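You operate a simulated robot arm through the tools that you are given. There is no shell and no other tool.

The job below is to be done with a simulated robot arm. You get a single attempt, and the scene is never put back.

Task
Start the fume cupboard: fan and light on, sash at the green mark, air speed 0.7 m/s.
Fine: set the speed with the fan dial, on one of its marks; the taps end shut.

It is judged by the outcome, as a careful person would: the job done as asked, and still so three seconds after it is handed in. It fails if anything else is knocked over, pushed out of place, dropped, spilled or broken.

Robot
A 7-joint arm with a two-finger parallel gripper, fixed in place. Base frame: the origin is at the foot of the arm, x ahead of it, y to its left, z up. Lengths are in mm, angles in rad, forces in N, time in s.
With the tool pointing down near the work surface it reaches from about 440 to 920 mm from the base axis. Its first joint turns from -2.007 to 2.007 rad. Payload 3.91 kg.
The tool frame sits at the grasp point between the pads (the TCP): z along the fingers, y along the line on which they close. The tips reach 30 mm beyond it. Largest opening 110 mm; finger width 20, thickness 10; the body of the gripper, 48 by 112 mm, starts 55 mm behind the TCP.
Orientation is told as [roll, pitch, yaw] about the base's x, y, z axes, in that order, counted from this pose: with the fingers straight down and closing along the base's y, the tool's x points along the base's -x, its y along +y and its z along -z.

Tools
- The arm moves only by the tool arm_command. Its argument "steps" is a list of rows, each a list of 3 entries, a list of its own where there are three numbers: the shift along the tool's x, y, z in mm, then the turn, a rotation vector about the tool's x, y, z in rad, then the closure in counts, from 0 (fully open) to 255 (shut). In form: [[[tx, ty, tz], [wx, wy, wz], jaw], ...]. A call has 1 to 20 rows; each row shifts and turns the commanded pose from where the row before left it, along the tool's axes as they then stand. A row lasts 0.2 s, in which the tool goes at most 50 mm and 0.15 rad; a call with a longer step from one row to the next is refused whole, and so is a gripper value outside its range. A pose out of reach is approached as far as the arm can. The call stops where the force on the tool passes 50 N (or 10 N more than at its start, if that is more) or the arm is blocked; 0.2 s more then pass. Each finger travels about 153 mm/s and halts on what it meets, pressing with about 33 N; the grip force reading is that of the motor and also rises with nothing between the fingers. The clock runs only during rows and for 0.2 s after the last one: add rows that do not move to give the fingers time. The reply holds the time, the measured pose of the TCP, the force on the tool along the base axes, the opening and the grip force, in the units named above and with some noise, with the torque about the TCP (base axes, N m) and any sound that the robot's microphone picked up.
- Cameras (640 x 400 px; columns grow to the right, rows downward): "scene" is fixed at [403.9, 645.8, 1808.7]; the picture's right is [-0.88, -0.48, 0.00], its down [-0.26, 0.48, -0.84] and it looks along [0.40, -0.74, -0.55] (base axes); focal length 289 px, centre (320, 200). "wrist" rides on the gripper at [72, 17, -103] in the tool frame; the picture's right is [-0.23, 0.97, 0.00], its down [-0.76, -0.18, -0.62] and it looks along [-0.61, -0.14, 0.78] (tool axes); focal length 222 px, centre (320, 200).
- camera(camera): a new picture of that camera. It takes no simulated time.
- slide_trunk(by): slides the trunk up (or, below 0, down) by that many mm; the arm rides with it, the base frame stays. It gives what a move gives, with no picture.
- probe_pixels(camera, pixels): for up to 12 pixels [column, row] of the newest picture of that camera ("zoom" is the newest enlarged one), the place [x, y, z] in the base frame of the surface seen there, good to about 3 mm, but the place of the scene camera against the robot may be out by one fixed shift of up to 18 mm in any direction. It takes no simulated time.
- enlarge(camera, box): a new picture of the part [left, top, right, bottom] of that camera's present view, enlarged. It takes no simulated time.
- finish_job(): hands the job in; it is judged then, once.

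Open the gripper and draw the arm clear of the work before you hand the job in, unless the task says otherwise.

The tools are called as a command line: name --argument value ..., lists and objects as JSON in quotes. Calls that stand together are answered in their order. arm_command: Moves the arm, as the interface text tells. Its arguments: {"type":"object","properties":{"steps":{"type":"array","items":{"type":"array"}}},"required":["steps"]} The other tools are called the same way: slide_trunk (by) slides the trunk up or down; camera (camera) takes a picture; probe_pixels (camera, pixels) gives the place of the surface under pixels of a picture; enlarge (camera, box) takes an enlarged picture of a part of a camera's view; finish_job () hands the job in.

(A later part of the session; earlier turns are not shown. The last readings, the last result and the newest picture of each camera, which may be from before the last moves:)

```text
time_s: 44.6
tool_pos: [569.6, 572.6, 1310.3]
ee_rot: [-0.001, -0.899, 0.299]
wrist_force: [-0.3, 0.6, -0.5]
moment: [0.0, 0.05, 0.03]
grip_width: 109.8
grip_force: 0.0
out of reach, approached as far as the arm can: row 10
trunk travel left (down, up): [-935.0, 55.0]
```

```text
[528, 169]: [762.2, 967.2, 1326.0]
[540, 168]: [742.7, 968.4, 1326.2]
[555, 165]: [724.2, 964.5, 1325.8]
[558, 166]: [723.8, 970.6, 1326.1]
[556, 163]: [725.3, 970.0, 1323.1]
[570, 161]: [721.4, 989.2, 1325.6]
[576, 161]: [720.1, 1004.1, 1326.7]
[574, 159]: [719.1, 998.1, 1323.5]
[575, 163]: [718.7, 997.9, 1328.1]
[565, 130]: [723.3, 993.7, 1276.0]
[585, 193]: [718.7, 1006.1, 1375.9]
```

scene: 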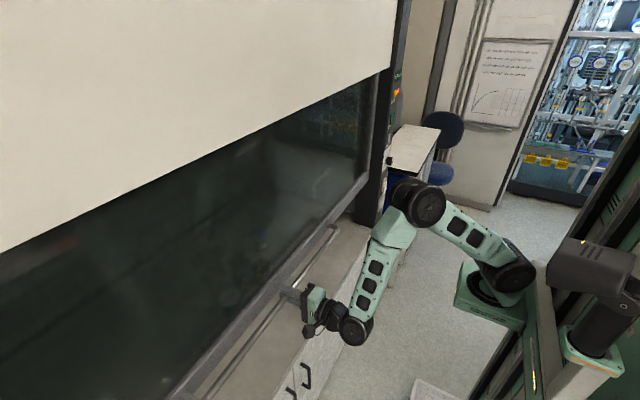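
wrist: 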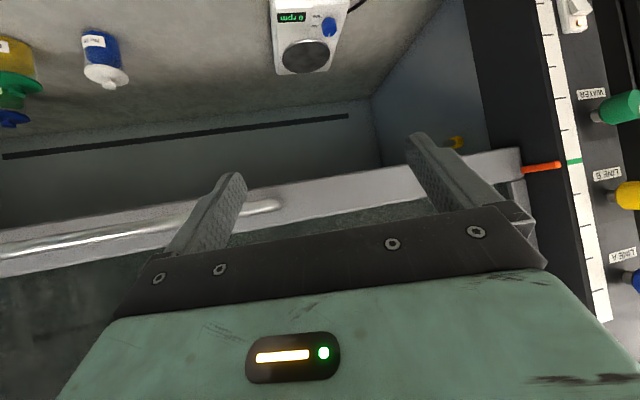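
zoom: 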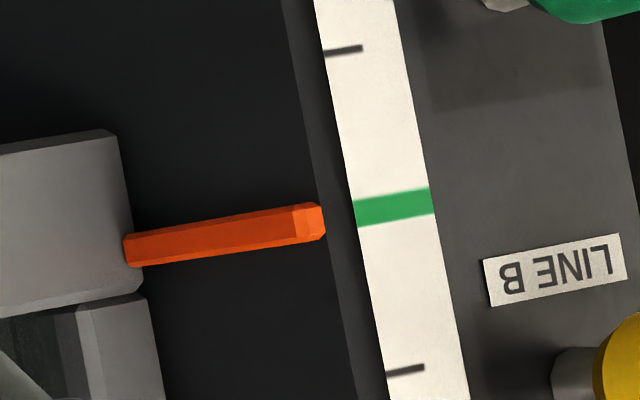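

Pointer and green mark both read z≈1326, so the sash is right. I'll turn a bit further left to check how the three taps stand.

arm_command --steps '[[[0, 0, 0], [-0.117, 0, -0.093], 0], [[0, 0, 0], [-0.117, 0, -0.093], 0], [[0, 0, 0], [0, 0, 0], 0]]'

camera --camera "wrist"

enlarge --camera "wrist" --box '[480, 0, 640, 300]'

```text
time_s: 45.5
tool_pos: [569.8, 571.7, 1311.8]
ee_rot: [0.0, -0.899, 0.6]
wrist_force: [0.6, 0.0, 0.5]
moment: [0.04, 0.01, -0.02]
grip_width: 110.1
grip_force: 0.0
trunk travel left (down, up): [-935.0, 55.0]
```

```text
taken
```

wrist: 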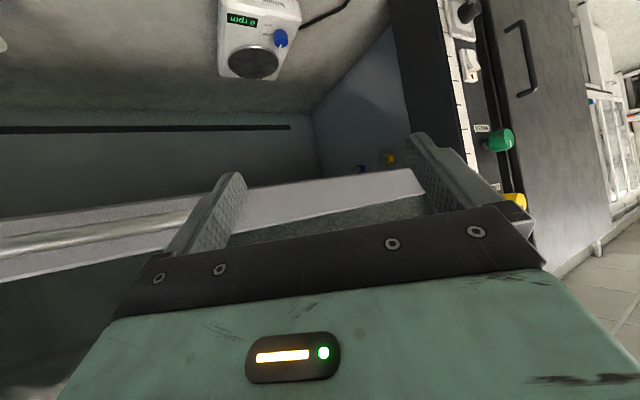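

```text
1.33 times, centred on (560, 150) of wrist
```

zoom: 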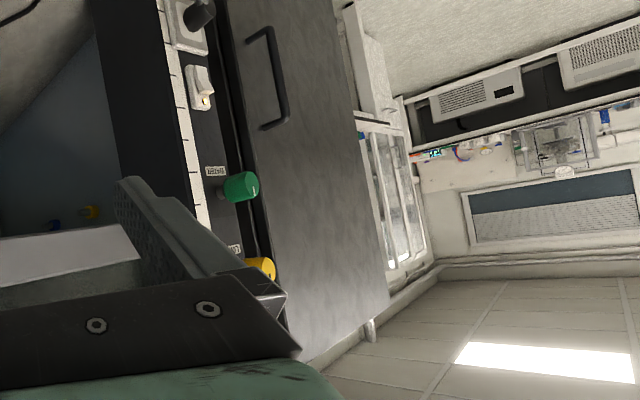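

The finger hides some of them here. I'll turn back to 0.3 rad of yaw and enlarge the taps from there.

arm_command --steps '[[[0, 0, 0], [0.117, 0, 0.093], 0], [[0, 0, 0], [0.117, 0, 0.093], 0], [[0, 0, 0], [0, 0, 0], 0]]'

enlarge --camera "wrist" --box '[560, 70, 640, 190]'

enlarge --camera "wrist" --box '[560, 170, 640, 300]'

```text
time_s: 46.2
tool_pos: [568.8, 572.1, 1310.4]
ee_rot: [0.001, -0.899, 0.297]
wrist_force: [0.2, -0.2, 1.1]
moment: [0.0, -0.03, 0.02]
grip_width: 110.0
grip_force: 0.0
trunk travel left (down, up): [-935.0, 55.0]
```

```text
3.33 times, centred on (600, 130) of wrist
```

zoom: 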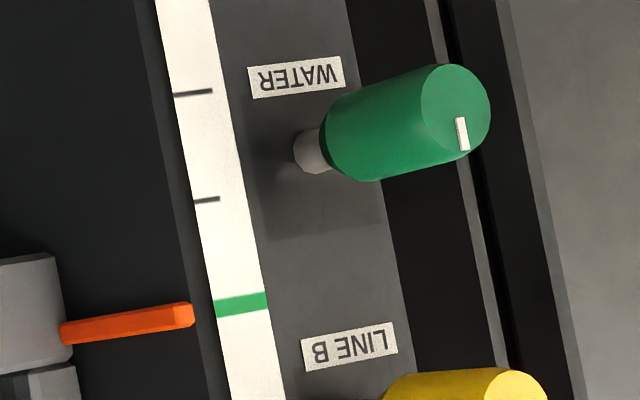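

```text
3.08 times, centred on (600, 235) of wrist
```

zoom: 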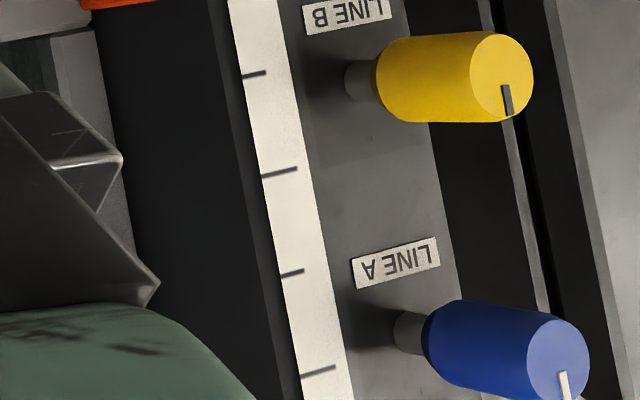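

All three taps show their marks in the same upright position, so I leave them shut. Now I'll cross over to the right-hand panel, keeping the tool at x≈650 in the middle where the arm folds.

arm_command --steps '[[[0, 0, 0], [0.117, 0, 0.093], 0], [[0, 0, 0], [0.117, 0, 0.093], 0], [[-3.7, -44, 4.7], [0, 0, 0], 0], [[-3.7, -44, 4.7], [0, 0, 0], 0], [[-3.7, -44, 4.7], [0, 0, 0], 0], [[-3.7, -44, 4.7], [0, 0, 0], 0], [[-3.7, -44, 4.7], [0, 0, 0], 0], [[-3.7, -44, 4.7], [0, 0, 0], 0], [[-3.7, -44, 4.7], [0, 0, 0], 0], [[-3.7, -44, 4.7], [0, 0, 0], 0], [[-3.7, -44, 4.7], [0, 0, 0], 0], [[-3.7, -44, 4.7], [0, 0, 0], 0], [[-3.7, -44, 4.7], [0, 0, 0], 0], [[-3.7, -44, 4.7], [0, 0, 0], 0], [[-3.7, -44, 4.7], [0, 0, 0], 0]]'

camera --camera "scene"

```text
time_s: 49.5
tool_pos: [649.0, -1.1, 1307.7]
ee_rot: [-0.002, -0.898, -0.001]
wrist_force: [0.0, 0.7, 0.4]
moment: [0.01, -0.04, -0.01]
grip_width: 110.1
grip_force: 0.1
trunk travel left (down, up): [-935.0, 55.0]
```

```text
taken
```

scene: 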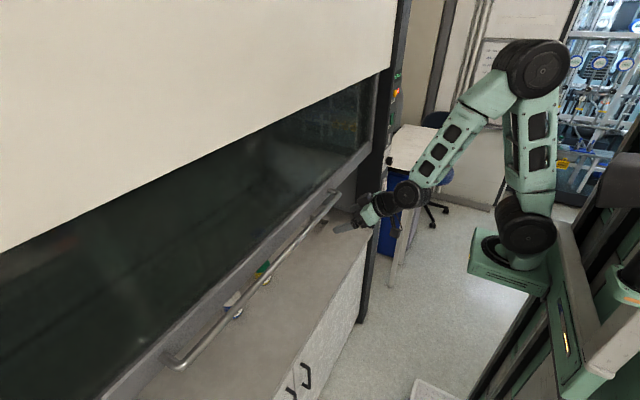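

The sash stays raised and the arm is clear in front of it. I'll continue to the right-hand panel, rising to z≈1440.

arm_command --steps '[[[-5.1, -44, -12.9], [0, 0, 0], 0], [[-5.1, -44, -12.9], [0, 0, 0], 0], [[-5.1, -44, -12.9], [0, 0, 0], 0], [[-5.1, -44, -12.9], [0, 0, 0], 0], [[-5.1, -44, -12.9], [0, 0, 0], 0], [[-5.1, -44, -12.9], [0, 0, 0], 0], [[-5.1, -44, -12.9], [0, 0, 0], 0], [[-5.1, -44, -12.9], [0, 0, 0], 0], [[-5.1, -44, -12.9], [0, 0, 0], 0], [[-5.1, -44, -12.9], [0, 0, 0], 0], [[-5.1, -44, -12.9], [0, 0, 0], 0], [[0, 0, 0], [0, 0, 0], 0]]'

camera --camera "wrist"

```text
time_s: 52.0
tool_pos: [583.3, -482.6, 1448.5]
ee_rot: [0.001, -0.899, -0.002]
wrist_force: [1.0, -0.6, -0.1]
moment: [0.01, 0.01, 0.02]
grip_width: 109.9
grip_force: 0.0
out of reach, approached as far as the arm can: row 2, 3
trunk travel left (down, up): [-935.0, 55.0]
```

```text
taken
```

wrist: 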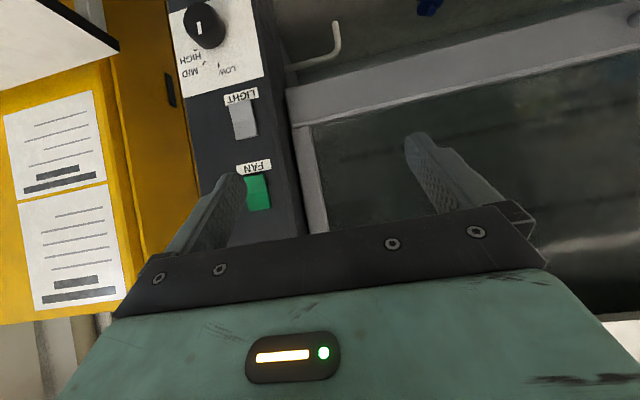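

FAN (257,190), LIGHT (243,120) and the dial (203,25) are in view. I'll enlarge the rockers and probe their shapes to see which half stands out.

enlarge --camera "wrist" --box '[210, 80, 290, 220]'

probe_pixels --camera "wrist" --pixels '[[254, 182], [258, 190], [262, 205], [250, 180], [264, 180], [241, 108], [243, 120], [246, 134], [233, 115], [253, 112], [230, 150], [265, 165]]'

```text
2.86 times, centred on (250, 150) of wrist
```

zoom: 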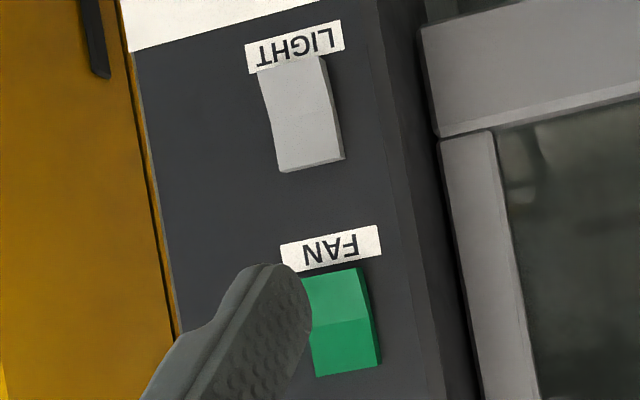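

```text
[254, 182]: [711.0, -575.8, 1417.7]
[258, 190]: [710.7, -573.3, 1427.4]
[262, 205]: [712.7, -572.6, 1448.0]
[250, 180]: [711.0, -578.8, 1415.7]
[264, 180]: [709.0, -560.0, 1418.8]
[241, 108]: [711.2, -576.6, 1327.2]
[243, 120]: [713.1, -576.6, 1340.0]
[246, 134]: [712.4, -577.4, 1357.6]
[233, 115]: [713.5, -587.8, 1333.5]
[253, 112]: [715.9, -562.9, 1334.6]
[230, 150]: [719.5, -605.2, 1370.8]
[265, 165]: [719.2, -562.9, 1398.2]
```

The probes suggest the lower halves stand slightly proud. I'll look from the scene camera's side view as well.

enlarge --camera "scene" --box '[375, 100, 411, 124]'

enlarge --camera "scene" --box '[370, 122, 412, 150]'

enlarge --camera "scene" --box '[375, 66, 417, 94]'

```text
16.00 times, centred on (393, 112) of scene
```

zoom: 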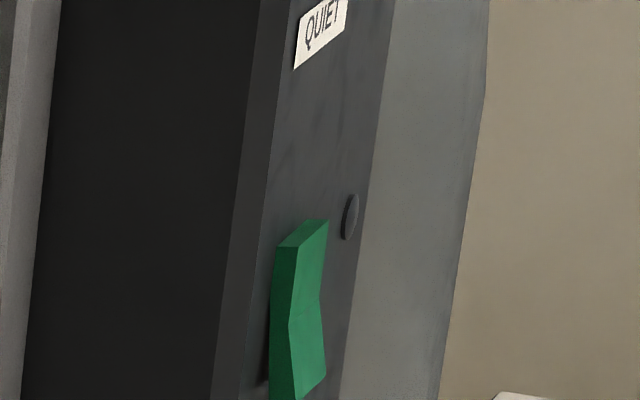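

```text
14.29 times, centred on (391, 136) of scene
```

zoom: 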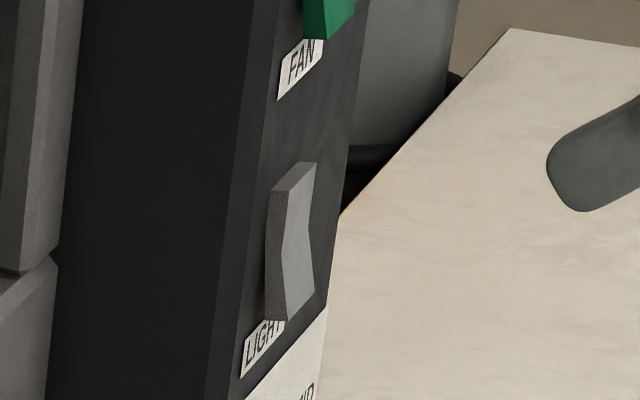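

```text
14.29 times, centred on (396, 80) of scene
```

zoom: 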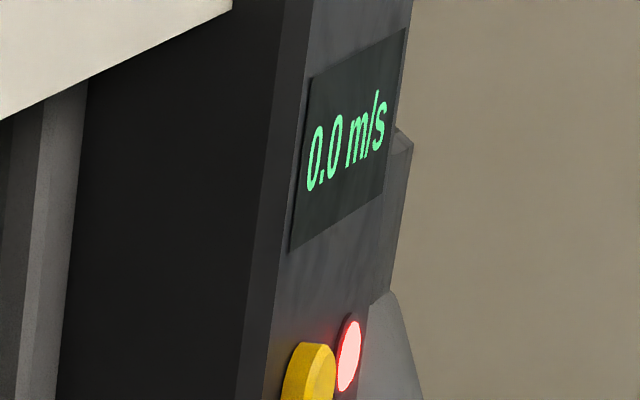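

The scene camera can read the display (0.0 m/s) well, and both rockers stand out at the bottom, so they are off and their lower halves must be pressed. I'll point the tool straight ahead, shut the jaws and line up with the lower half of FAN.

arm_command --steps '[[[0, 0, 0], [0, -0.134, 0], 0], [[0, 0, 0], [0, -0.134, 0], 0], [[0, 0, 0], [0, -0.134, 0], 0], [[0, 0, 0], [0, -0.134, 0], 0], [[0, 0, 0], [0, -0.135, 0], 0], [[0, 0, 0], [0, 0, 0], 255], [[11, -30, 10], [0, 0, 0], 255], [[11, -30, 10], [0, 0, 0], 255], [[11, -28, 10], [0, 0, 0], 255], [[0, 0, 0], [0, 0, 0], 255]]'

camera --camera "wrist"

```text
time_s: 54.2
tool_pos: [614.2, -572.1, 1416.7]
ee_rot: [1.435, -1.569, -1.436]
wrist_force: [-0.2, -0.1, -1.2]
moment: [-0.01, -0.04, 0.02]
grip_width: 0.1
grip_force: 33.3
trunk travel left (down, up): [-935.0, 55.0]
```

```text
taken
```

wrist: 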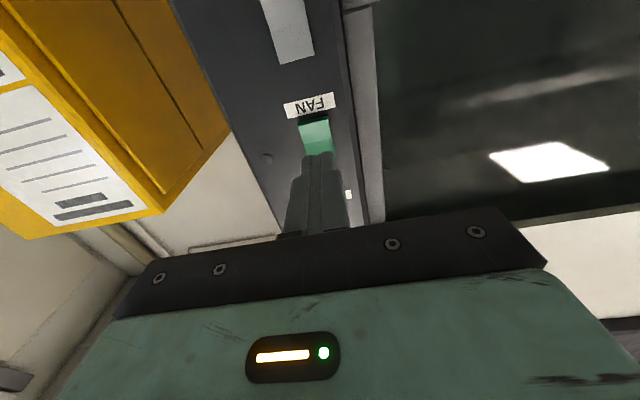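

The closed fingertips point at the FAN rocker, whose underside shows at (313,121). I'll probe the rocker from here to fix the press point.

enlarge --camera "wrist" --box '[260, 80, 380, 200]'

probe_pixels --camera "wrist" --pixels '[[313, 121], [316, 128], [318, 138], [320, 147], [304, 130], [328, 126], [330, 145], [308, 148], [300, 105], [345, 150], [318, 170], [265, 158]]'

```text
3.33 times, centred on (320, 140) of wrist
```

zoom: 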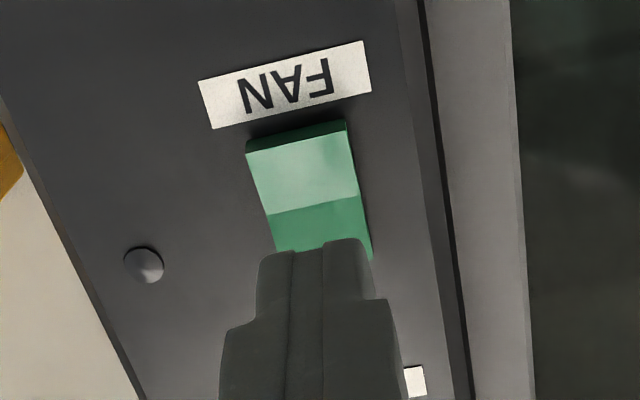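

```text
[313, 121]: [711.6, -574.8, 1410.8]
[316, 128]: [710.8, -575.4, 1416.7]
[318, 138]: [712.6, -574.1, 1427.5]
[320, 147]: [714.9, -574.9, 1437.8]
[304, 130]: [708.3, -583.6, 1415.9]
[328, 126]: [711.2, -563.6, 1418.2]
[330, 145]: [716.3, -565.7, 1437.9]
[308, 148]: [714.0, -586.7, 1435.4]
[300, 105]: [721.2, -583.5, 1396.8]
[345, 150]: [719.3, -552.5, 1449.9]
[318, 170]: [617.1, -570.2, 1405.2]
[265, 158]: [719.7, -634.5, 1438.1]
```

The rocker spans z≈1410-1455, y≈-588..-560, lower face near x=710. I'll advance to x≈672, then press slowly in 3 mm steps.

arm_command --steps '[[[1, -3, 30], [0, 0, 0], 255], [[0, 0, 28], [0, 0, 0], 255], [[0, 0, 3], [0, 0, 0], 255], [[0, 0, 3], [0, 0, 0], 255], [[0, 0, 3], [0, 0, 0], 255], [[0, 0, 3], [0, 0, 0], 255]]'

enlarge --camera "scene" --box '[375, 66, 417, 94]'

camera --camera "wrist"

```text
time_s: 55.6
tool_pos: [681.2, -575.5, 1413.6]
ee_rot: [0.056, -1.571, -0.056]
wrist_force: [-0.5, -0.1, -0.3]
moment: [0.0, 0.01, 0.03]
grip_width: 0.0
grip_force: 32.4
trunk travel left (down, up): [-935.0, 55.0]
```

```text
14.29 times, centred on (396, 80) of scene
```

zoom: 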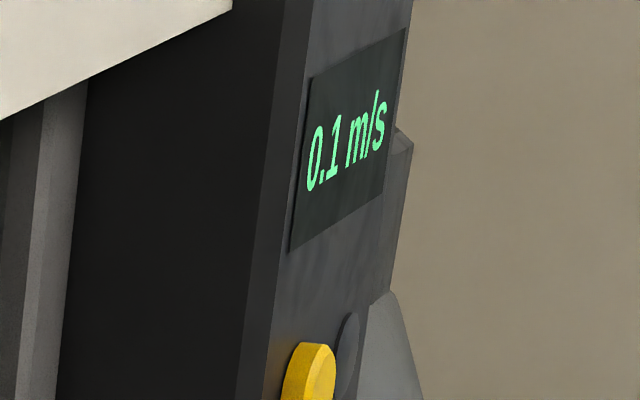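

```text
taken
```

wrist: 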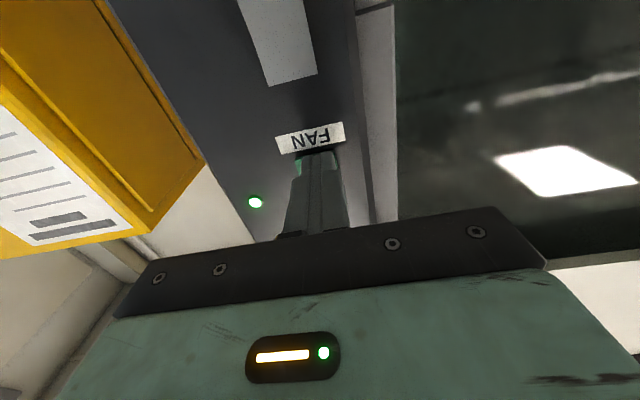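

The fan is running: the green lamp at (255,202) is lit and the display rises (0.1 m/s). I'll back off 40 mm and move 90 mm down to the LIGHT rocker.

arm_command --steps '[[[0, 0, -20], [0, 0, 0], 255], [[0, 0, -30], [0, 0, 0], 255], [[30, 0, 0], [0, 0, 0], 255], [[30, 0, 0], [0, 0, 0], 255], [[30, 0, 0], [0, 0, 0], 255], [[0, 0, 0], [0, 0, 0], 255]]'

camera --camera "wrist"

enlarge --camera "wrist" --box '[260, 60, 380, 180]'

```text
time_s: 57.0
tool_pos: [631.8, -573.2, 1321.7]
ee_rot: [1.262, -1.57, -1.266]
wrist_force: [0.3, -0.1, -0.2]
moment: [-0.01, 0.03, 0.0]
grip_width: 0.2
grip_force: 32.7
trunk travel left (down, up): [-935.0, 55.0]
```

```text
taken
```

wrist: 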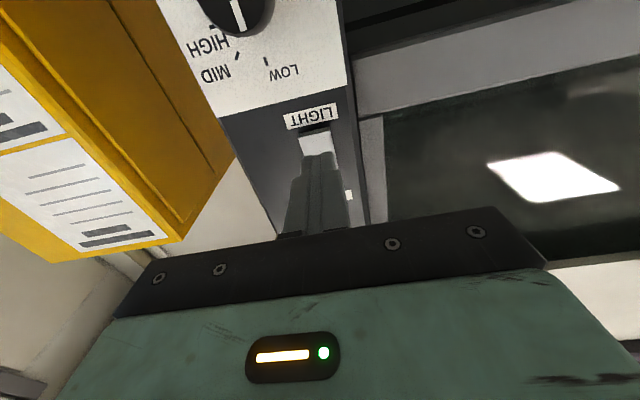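

```text
3.33 times, centred on (320, 120) of wrist
```

zoom: 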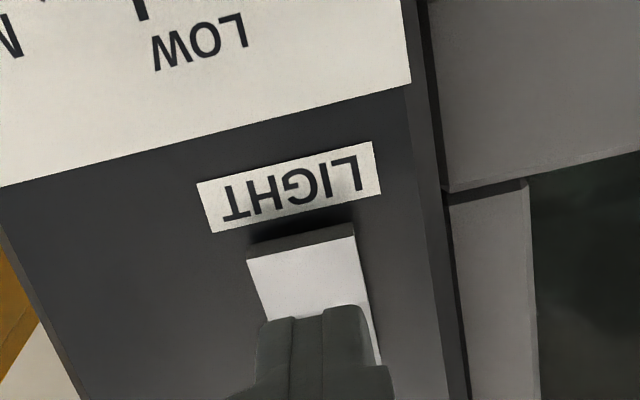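

The LIGHT rocker's underside edge shows at (312,133), just like FAN's. I'll probe it before pressing.

probe_pixels --camera "wrist" --pixels '[[312, 132], [314, 138], [317, 148], [303, 142], [327, 137], [318, 150]]'

```text
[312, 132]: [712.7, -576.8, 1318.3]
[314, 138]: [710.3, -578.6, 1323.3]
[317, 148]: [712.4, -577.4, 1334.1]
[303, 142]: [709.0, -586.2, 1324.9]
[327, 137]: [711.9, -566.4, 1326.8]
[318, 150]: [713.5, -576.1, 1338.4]
```

Its lower edge is at z≈1319 and its face at x≈710. I'll raise the tip 2 mm and press the same way as on FAN.

arm_command --steps '[[[-2, -1, 20], [0, 0, 0], 255], [[0, 0, 20], [0, 0, 0], 255], [[0, 0, 3], [0, 0, 0], 255], [[0, 0, 3], [0, 0, 0], 255], [[0, 0, 3], [0, 0, 0], 255], [[0, 0, 2], [0, 0, 0], 255]]'

camera --camera "wrist"

camera --camera "scene"

enlarge --camera "scene" --box '[375, 66, 417, 94]'

```text
time_s: 58.5
tool_pos: [681.4, -574.6, 1326.1]
ee_rot: [0.678, -1.57, -0.68]
wrist_force: [-2.0, -0.7, -1.1]
moment: [0.0, -0.01, -0.02]
grip_width: 0.0
grip_force: 33.2
trunk travel left (down, up): [-935.0, 55.0]
```

```text
taken
```

wrist: 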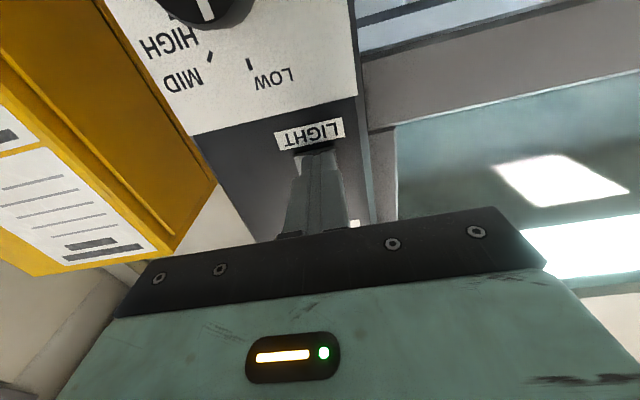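

```text
taken
```

scene: 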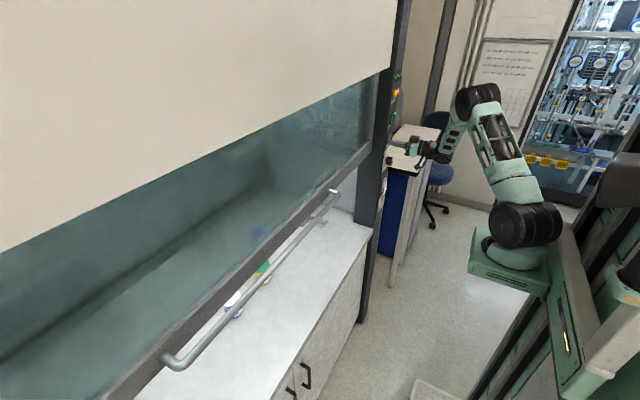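

```text
14.29 times, centred on (396, 80) of scene
```

zoom: 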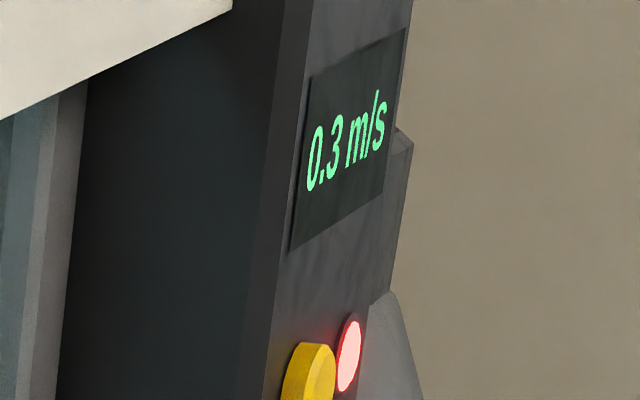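

The cupboard light is on, and the display reads 0.3 m/s with the dial at LOW. I'll back off and lower the tool to about z=1275 to look closely at the dial.

arm_command --steps '[[[0, 0, -25], [0, 0, 0], 255], [[0, 0, -35], [0, 0, 0], 255], [[25, -5, -10], [0, 0, 0], 255], [[20, -5, 0], [0, 0, 0], 255], [[0, 0, 0], [0, 0, 0], 255]]'

camera --camera "wrist"

enlarge --camera "wrist" --box '[170, 20, 370, 160]'

enlarge --camera "scene" --box '[375, 66, 417, 94]'

```text
time_s: 59.6
tool_pos: [614.3, -585.6, 1281.4]
ee_rot: [0.182, -1.569, -0.183]
wrist_force: [0.4, 0.4, 0.8]
moment: [-0.01, -0.01, -0.01]
grip_width: 0.0
grip_force: 33.0
trunk travel left (down, up): [-935.0, 55.0]
```

```text
taken
```

wrist: 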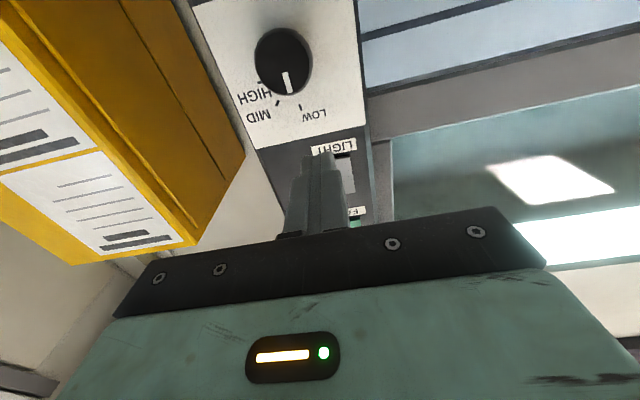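

```text
2.86 times, centred on (270, 90) of wrist
```

zoom: 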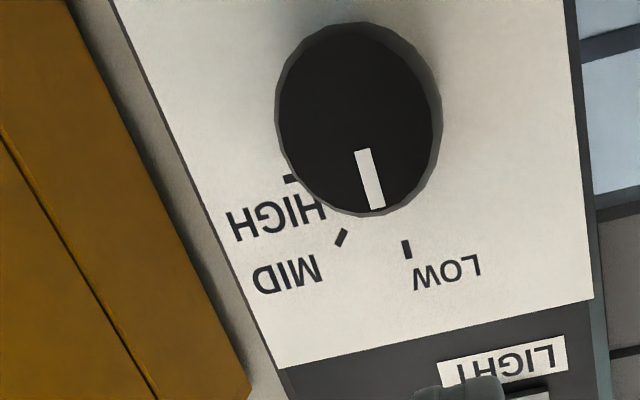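

```text
14.29 times, centred on (396, 80) of scene
```

zoom: 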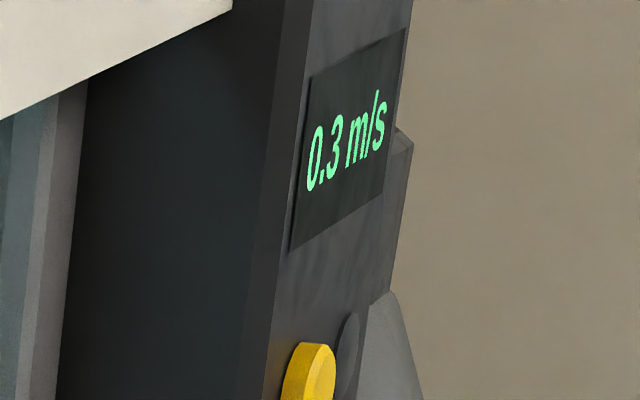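

The dial (283,61) still points to LOW and the lamp blinks as an alarm; speed is 0.3 m/s. I'll probe the knob and the LOW, MID and HIGH ticks to get its axis and the angles.

probe_pixels --camera "wrist" --pixels '[[283, 61], [300, 107.5], [277.3, 103.3], [259.5, 82.3], [258, 60], [309, 58], [283, 31], [288, 91], [284, 75], [290, 91], [340, 50], [262, 75]]'

```text
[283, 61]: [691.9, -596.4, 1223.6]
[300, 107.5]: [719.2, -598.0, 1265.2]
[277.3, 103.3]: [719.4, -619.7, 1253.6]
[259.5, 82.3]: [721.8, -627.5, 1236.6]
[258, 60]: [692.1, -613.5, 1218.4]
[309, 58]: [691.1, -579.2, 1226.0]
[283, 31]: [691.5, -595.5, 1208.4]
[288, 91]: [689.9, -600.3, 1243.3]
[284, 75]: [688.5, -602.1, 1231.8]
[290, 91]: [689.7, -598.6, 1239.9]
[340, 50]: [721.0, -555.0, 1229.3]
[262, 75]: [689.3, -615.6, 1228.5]
```

The knob has a front face at x≈690, axis near (y≈-597, z≈1225) and a diameter of about 38 mm. I'll open the jaws and lower the tool so the knob is seen between the fingers, for a better alignment.

arm_command --steps '[[[0, 0, 0], [0, 0, 0], 0], [[0, 0, 0], [0, 0, 0], 0], [[0, 0, 0], [0, 0, 0], 0], [[20, -5, 0], [0, 0, 0], 0], [[20, -5, 0], [0, 0, 0], 0], [[10, -1, 0], [0, 0, 0], 0], [[0, 0, 0], [0, 0, 0], 0]]'

camera --camera "wrist"

enlarge --camera "wrist" --box '[220, 60, 400, 180]'

```text
time_s: 61.2
tool_pos: [612.9, -595.6, 1231.2]
ee_rot: [1.278, -1.571, -1.278]
wrist_force: [-0.5, 0.1, 0.4]
moment: [0.02, 0.0, -0.01]
grip_width: 110.0
grip_force: 0.1
trunk travel left (down, up): [-935.0, 55.0]
```

```text
taken
```

wrist: 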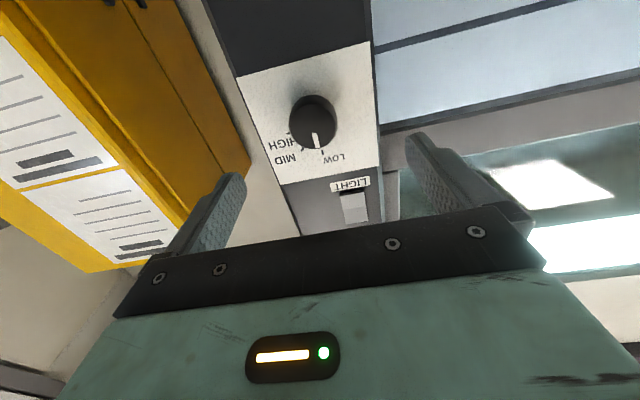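

```text
3.33 times, centred on (310, 120) of wrist
```

zoom: 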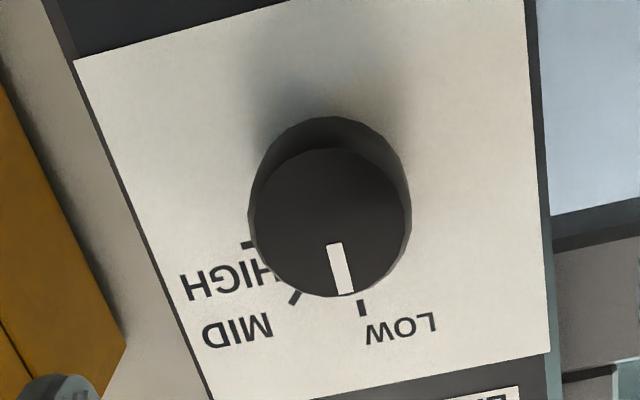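

The pointer is straight up at LOW, about an axis near (y≈-598.5, z≈1225); MID and HIGH ticks lie roughly 35° and 70° clockwise from it. I'll move in so that the open jaws straddle the knob, tips 7 mm short of the panel.

arm_command --steps '[[[6, -3, 20], [0, 0, 0], 0], [[0, 0, 25], [0, 0, 0], 0], [[0, 0, 15], [0, 0, 0], 0], [[0, 0, 10], [0, 0, 0], 0], [[0, 0, 0], [0, 0, 0], 0]]'

camera --camera "wrist"

```text
time_s: 62.5
tool_pos: [683.7, -599.7, 1225.7]
ee_rot: [-0.276, -1.57, 0.275]
wrist_force: [-0.2, -0.3, -0.3]
moment: [-0.01, 0.04, -0.01]
grip_width: 110.1
grip_force: 0.0
trunk travel left (down, up): [-935.0, 55.0]
```

```text
taken
```

wrist: 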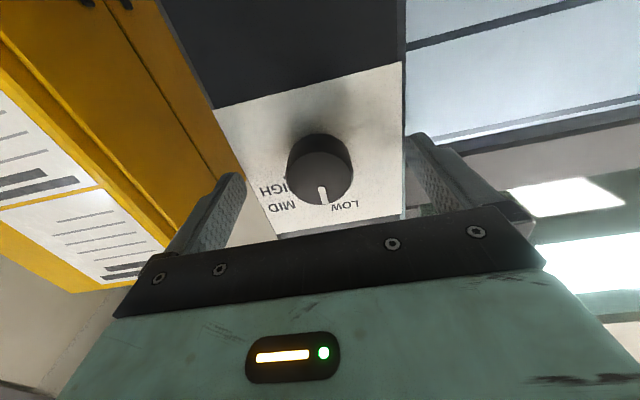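

The knob (320,170) sits midway between the fingers with no contact. I'll close the jaws on it gently.

arm_command --steps '[[[0, 0, 0], [0, 0, 0], 100], [[0, 0, 0], [0, 0, 0], 150], [[0, 0, 0], [0, 0, 0], 200], [[0, 0, 0], [0, 0, 0], 230], [[0, 0, 0], [0, 0, 0], 255], [[0, 0, 0], [0, 0, 0], 255]]'

camera --camera "wrist"

```text
time_s: 63.9
tool_pos: [682.4, -599.9, 1225.9]
ee_rot: [0.213, -1.57, -0.212]
wrist_force: [1.6, -4.1, 0.7]
moment: [0.02, 0.15, 0.46]
grip_width: 41.7
grip_force: 44.8
trunk travel left (down, up): [-935.0, 55.0]
```

```text
taken
```

wrist: 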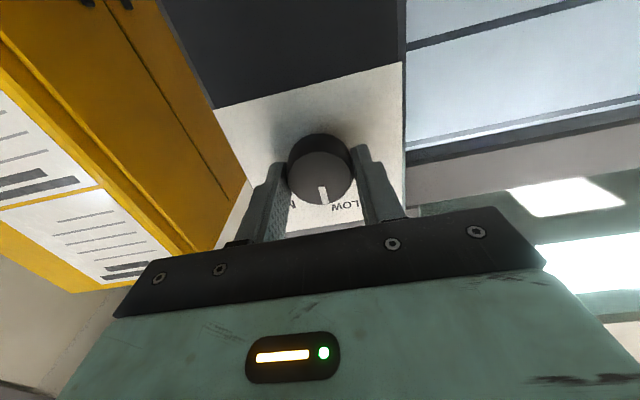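

The knob is held (41.7 mm). I'll turn it clockwise by 0.4 rad in small steps and watch the forces and the display.

arm_command --steps '[[[0, 0, 0], [0, 0, 0.1], 255], [[0, 0, 0], [0, 0, 0.1], 255], [[0, 0, 0], [0, 0, 0.1], 255], [[0, 0, 0], [0, 0, 0.1], 255], [[0, 0, 0], [0, 0, 0], 255]]'

camera --camera "wrist"

enlarge --camera "scene" --box '[375, 66, 417, 94]'

```text
time_s: 65.0
tool_pos: [682.3, -600.0, 1226.4]
ee_rot: [1.572, -1.169, -1.573]
wrist_force: [3.4, -7.9, 2.9]
moment: [0.04, 0.08, 0.42]
grip_width: 41.6
grip_force: 45.2
trunk travel left (down, up): [-935.0, 55.0]
```

```text
taken
```

wrist: 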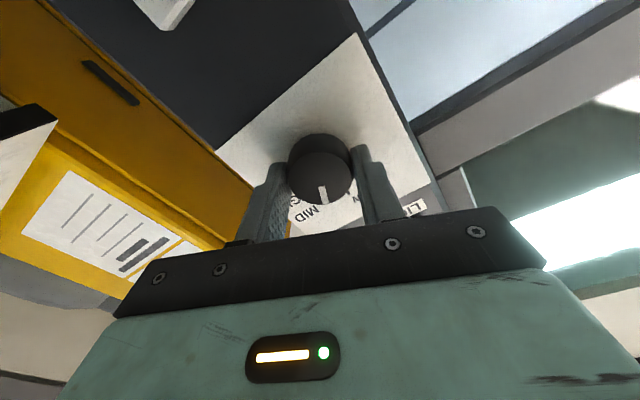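

```text
14.29 times, centred on (396, 80) of scene
```

zoom: 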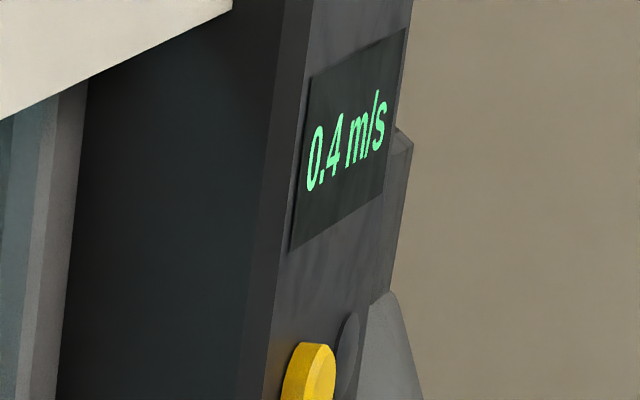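

The knob turns with the gripper; the display now reads 0.4 m/s. I'll turn another 0.2 rad toward MID and wait a little for the reading to settle.

arm_command --steps '[[[0, 0, 0], [0, 0, 0.1], 255], [[0, 0, 0], [0, 0, 0.1], 255], [[0, 0, 0], [0, 0, 0], 255], [[0, 0, 0], [0, 0, 0], 255], [[0, 0, 0], [0, 0, 0], 255], [[0, 0, 0], [0, 0, 0], 255], [[0, 0, 0], [0, 0, 0], 255], [[0, 0, 0], [0, 0, 0], 255]]'

enlarge --camera "wrist" --box '[240, 100, 420, 240]'

enlarge --camera "scene" --box '[375, 66, 417, 94]'

```text
time_s: 66.8
tool_pos: [683.0, -600.4, 1225.2]
ee_rot: [1.572, -0.971, -1.571]
wrist_force: [13.5, -14.1, 8.9]
moment: [0.01, -0.89, -0.03]
grip_width: 41.7
grip_force: 44.8
trunk travel left (down, up): [-935.0, 55.0]
```

```text
2.86 times, centred on (330, 170) of wrist
```

zoom: 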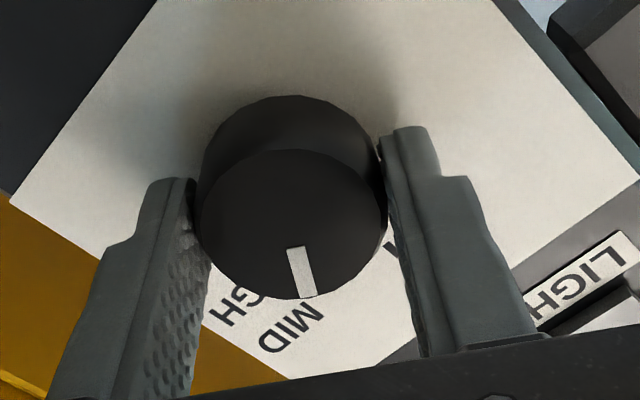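

```text
14.29 times, centred on (396, 80) of scene
```

zoom: 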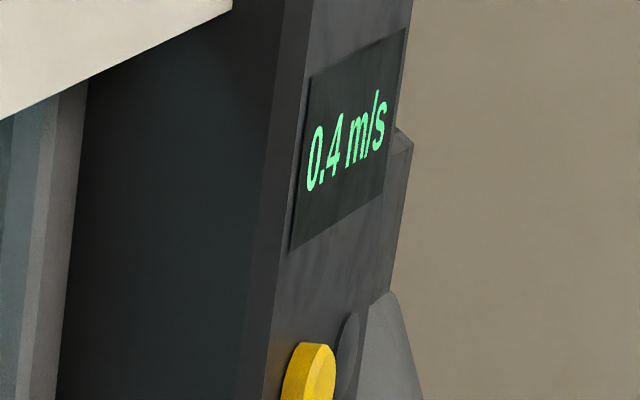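

The display still shows 0.4 m/s, so MID is likely too low; the side load has grown a little. I'll relieve it with a sub-millimetre shift and turn on by 0.4 rad.

arm_command --steps '[[[-0.9, -0.5, 0.7], [0, 0, 0], 255], [[0, 0, 0], [0, 0, 0.1], 255], [[0, 0, 0], [0, 0, 0.1], 255], [[0, 0, 0], [0, 0, 0.1], 255], [[0, 0, 0], [0, 0, 0.1], 255], [[0, 0, 0], [0, 0, 0], 255], [[0, 0, 0], [0, 0, 0], 255], [[0, 0, 0], [0, 0, 0], 255], [[0, 0, 0], [0, 0, 0], 255], [[0, 0, 0], [0, 0, 0], 255], [[0, 0, 0], [0, 0, 0], 255]]'

enlarge --camera "wrist" --box '[240, 100, 420, 240]'

enlarge --camera "scene" --box '[375, 66, 417, 94]'

```text
time_s: 69.2
tool_pos: [683.6, -600.8, 1224.8]
ee_rot: [1.569, -0.57, -1.57]
wrist_force: [1.1, 2.1, 3.0]
moment: [-0.01, -0.35, 0.66]
grip_width: 41.5
grip_force: 44.6
trunk travel left (down, up): [-935.0, 55.0]
```

```text
2.86 times, centred on (330, 170) of wrist
```

zoom: 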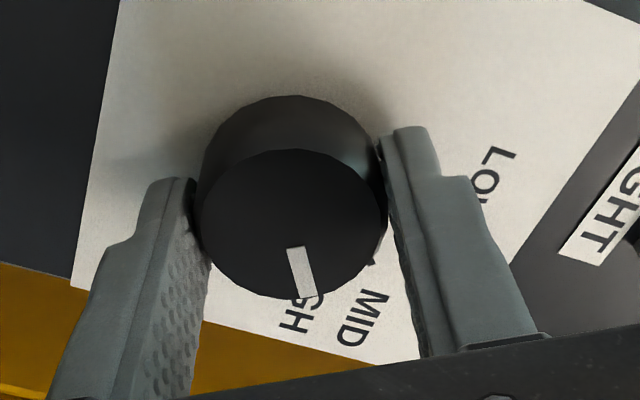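

```text
14.29 times, centred on (396, 80) of scene
```

zoom: 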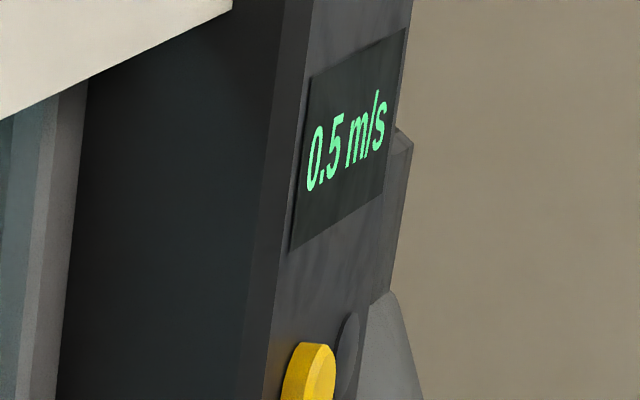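

Now 0.5 m/s at 1.0 rad, and the pointer approaches the HIGH label. I'll turn another 0.22 rad and wait for the reading.

arm_command --steps '[[[0, 0, 0], [0, 0, 0.11], 255], [[0, 0, 0], [0, 0, 0.11], 255], [[0, 0, 0], [0, 0, 0], 255], [[0, 0, 0], [0, 0, 0], 255], [[0, 0, 0], [0, 0, 0], 255], [[0, 0, 0], [0, 0, 0], 255], [[0, 0, 0], [0, 0, 0], 255], [[0, 0, 0], [0, 0, 0], 255], [[0, 0, 0], [0, 0, 0], 255], [[0, 0, 0], [0, 0, 0], 255], [[0, 0, 0], [0, 0, 0], 255], [[0, 0, 0], [0, 0, 0], 255]]'

enlarge --camera "wrist" --box '[240, 100, 420, 240]'

enlarge --camera "scene" --box '[375, 66, 417, 94]'

```text
time_s: 71.8
tool_pos: [683.8, -602.0, 1225.2]
ee_rot: [1.572, -0.35, -1.572]
wrist_force: [0.1, 4.2, 1.7]
moment: [0.02, -0.62, 0.08]
grip_width: 41.6
grip_force: 45.1
trunk travel left (down, up): [-935.0, 55.0]
```

```text
2.86 times, centred on (330, 170) of wrist
```

zoom: 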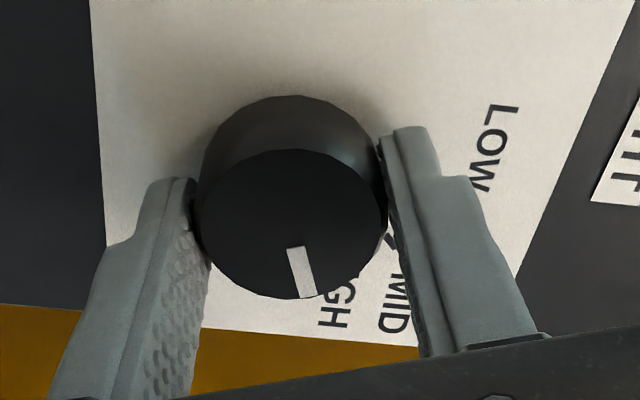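

```text
14.29 times, centred on (396, 80) of scene
```

zoom: 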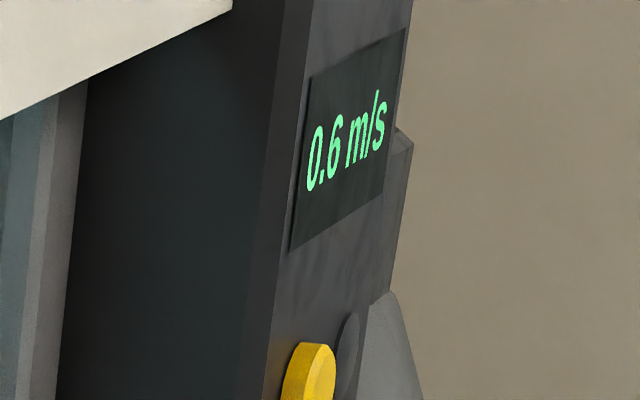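

It reads 0.6 m/s now. I'll wait two seconds without moving to see whether it is still settling.

arm_command --steps '[[[0, 0, 0], [0, 0, 0], 255], [[0, 0, 0], [0, 0, 0], 255], [[0, 0, 0], [0, 0, 0], 255], [[0, 0, 0], [0, 0, 0], 255], [[0, 0, 0], [0, 0, 0], 255], [[0, 0, 0], [0, 0, 0], 255], [[0, 0, 0], [0, 0, 0], 255], [[0, 0, 0], [0, 0, 0], 255], [[0, 0, 0], [0, 0, 0], 255], [[0, 0, 0], [0, 0, 0], 255]]'

enlarge --camera "scene" --box '[375, 66, 417, 94]'

```text
time_s: 74.0
tool_pos: [683.0, -601.9, 1225.4]
ee_rot: [1.57, -0.35, -1.571]
wrist_force: [1.8, 3.5, 2.6]
moment: [0.03, -0.53, 0.35]
grip_width: 41.4
grip_force: 44.7
trunk travel left (down, up): [-935.0, 55.0]
```

```text
14.29 times, centred on (396, 80) of scene
```

zoom: 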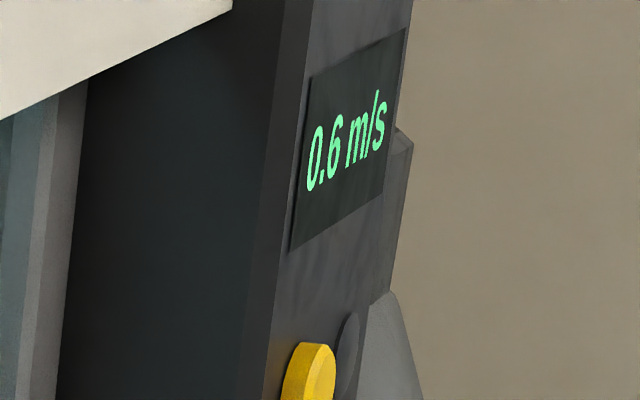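

It has settled at 0.6. I'll open the jaws, back off and roll the tool back upright to see where the pointer stands against the HIGH tick.

arm_command --steps '[[[0, 0, 0], [0, 0, 0], 150], [[0, 0, 0], [0, 0, 0], 50], [[0, 0, 0], [0, 0, 0], 0], [[0, 0, 0], [0, 0, 0], 0], [[0, 0, -20], [0, 0, 0], 0], [[0, 0, -25], [0, 0, 0], 0], [[0, 0, -25], [0, 0, 0], 0], [[0, 0, 0], [0, 0, -0.1525], 0], [[0, 0, 0], [0, 0, -0.15], 0]]'

camera --camera "wrist"

```text
refused: row 8 steps farther than a row can; nothing moved
```

```text
taken
```

wrist: 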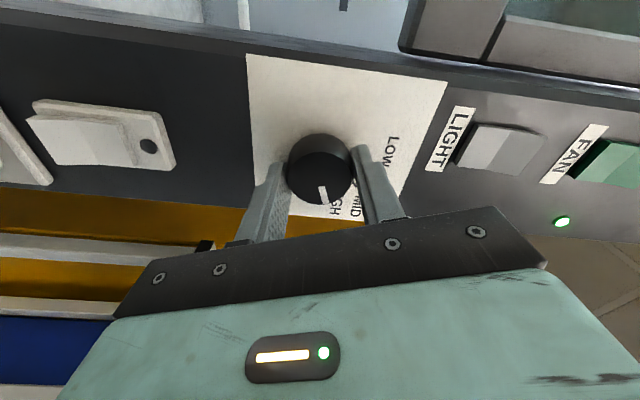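

The call was refused because one turn was just over the limit; nothing moved. I'll repeat it with smaller turns, rolling back 1.22 rad in nine steps.

arm_command --steps '[[[0, 0, 0], [0, 0, 0], 150], [[0, 0, 0], [0, 0, 0], 50], [[0, 0, 0], [0, 0, 0], 0], [[0, 0, 0], [0, 0, 0], 0], [[0, 0, -20], [0, 0, 0], 0], [[0, 0, -25], [0, 0, 0], 0], [[0, 0, -25], [0, 0, 0], 0], [[0, 0, 0], [0, 0, -0.1355], 0], [[0, 0, 0], [0, 0, -0.1355], 0], [[0, 0, 0], [0, 0, -0.1355], 0], [[0, 0, 0], [0, 0, -0.1355], 0], [[0, 0, 0], [0, 0, -0.1355], 0], [[0, 0, 0], [0, 0, -0.1355], 0], [[0, 0, 0], [0, 0, -0.1355], 0], [[0, 0, 0], [0, 0, -0.1355], 0], [[0, 0, 0], [0, 0, -0.136], 0], [[0, 0, 0], [0, 0, 0], 0]]'

camera --camera "wrist"

enlarge --camera "wrist" --box '[220, 60, 400, 180]'

```text
time_s: 77.7
tool_pos: [613.1, -600.8, 1227.2]
ee_rot: [-1.28, -1.569, 1.277]
wrist_force: [-0.2, -0.4, -0.5]
moment: [0.0, 0.01, 0.03]
grip_width: 110.0
grip_force: 0.1
trunk travel left (down, up): [-935.0, 55.0]
```

```text
taken
```

wrist: 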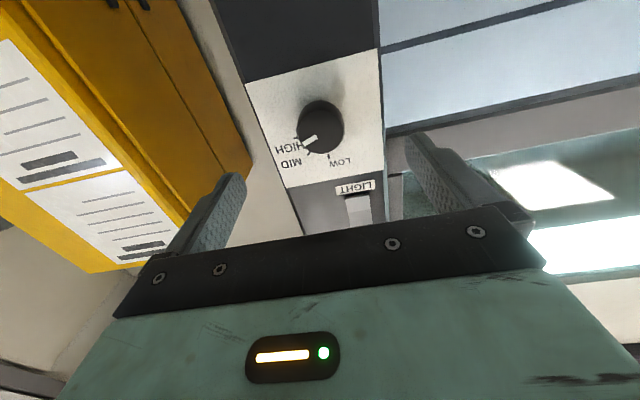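

```text
3.33 times, centred on (310, 120) of wrist
```

zoom: 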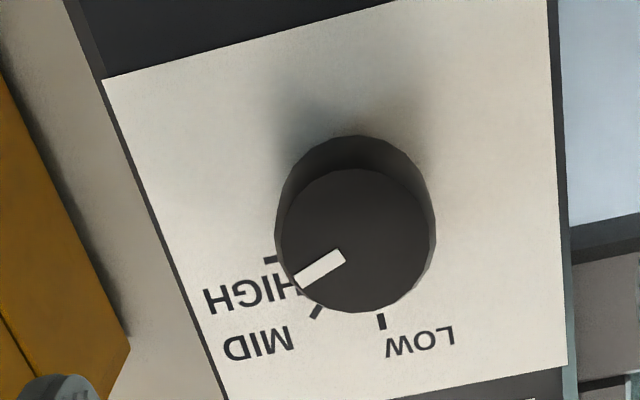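

The pointer stands between the MID and HIGH ticks, so it was not yet on a mark. I'll shift the tool to the right and up a bit so that the HIGH tick is seen unobstructed.

arm_command --steps '[[[-16, -22, 0], [0, 0, 0], 0], [[-16, -22, 0], [0, 0, 0], 0], [[0, 0, 0], [0, 0, 0], 0]]'

camera --camera "wrist"

enlarge --camera "wrist" --box '[270, 20, 420, 140]'

```text
time_s: 78.5
tool_pos: [613.8, -644.0, 1258.2]
ee_rot: [1.014, -1.567, -1.016]
wrist_force: [0.1, -0.3, 0.6]
moment: [0.02, 0.01, 0.0]
grip_width: 109.9
grip_force: 0.1
trunk travel left (down, up): [-935.0, 55.0]
```

```text
taken
```

wrist: 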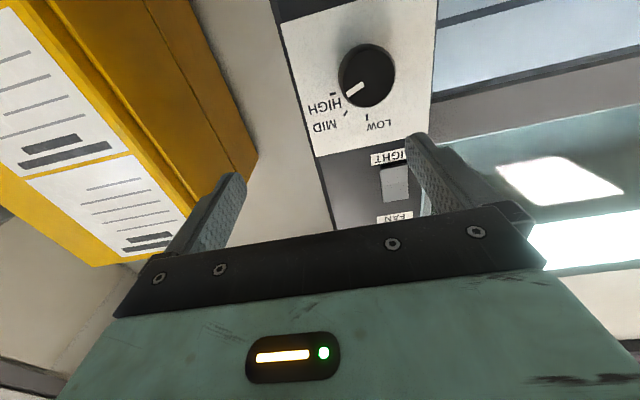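

```text
3.33 times, centred on (345, 80) of wrist
```

zoom: 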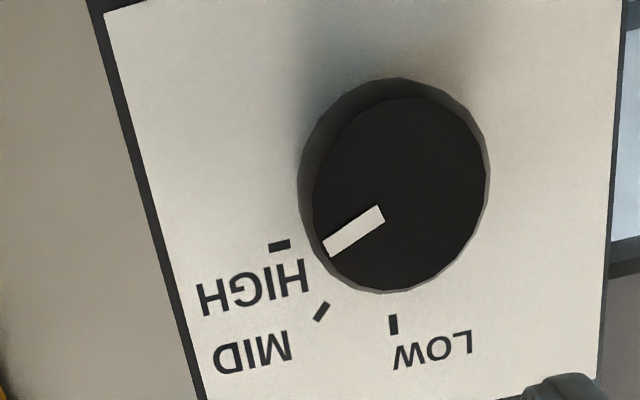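

All three ticks are now fully visible: HIGH (280,246), MID (321,311), LOW (393,325) on the zoom. I'll probe their ends, the pointer and the knob's rim.

probe_pixels --camera "zoom" --pixels '[[280, 246], [271, 248], [290, 243], [321, 311], [315, 319], [328, 304], [393, 325], [393, 333], [392, 316], [330, 248], [380, 212], [400, 195]]'

probe_pixels --camera "wrist" --pixels '[[345, 81], [393, 74], [368, 52], [366, 104], [370, 78]]'

```text
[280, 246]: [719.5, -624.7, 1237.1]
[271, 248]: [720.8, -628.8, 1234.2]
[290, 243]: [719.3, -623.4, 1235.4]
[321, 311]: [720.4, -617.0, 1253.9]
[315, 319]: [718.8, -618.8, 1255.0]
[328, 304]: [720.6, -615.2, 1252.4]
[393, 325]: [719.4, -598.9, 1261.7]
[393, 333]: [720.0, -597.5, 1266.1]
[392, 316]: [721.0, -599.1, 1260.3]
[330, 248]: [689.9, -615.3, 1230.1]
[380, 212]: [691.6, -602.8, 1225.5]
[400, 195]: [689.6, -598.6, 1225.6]
```

```text
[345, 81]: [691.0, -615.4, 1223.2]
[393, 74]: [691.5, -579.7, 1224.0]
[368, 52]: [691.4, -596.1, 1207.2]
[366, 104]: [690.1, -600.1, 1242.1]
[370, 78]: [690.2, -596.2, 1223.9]
```

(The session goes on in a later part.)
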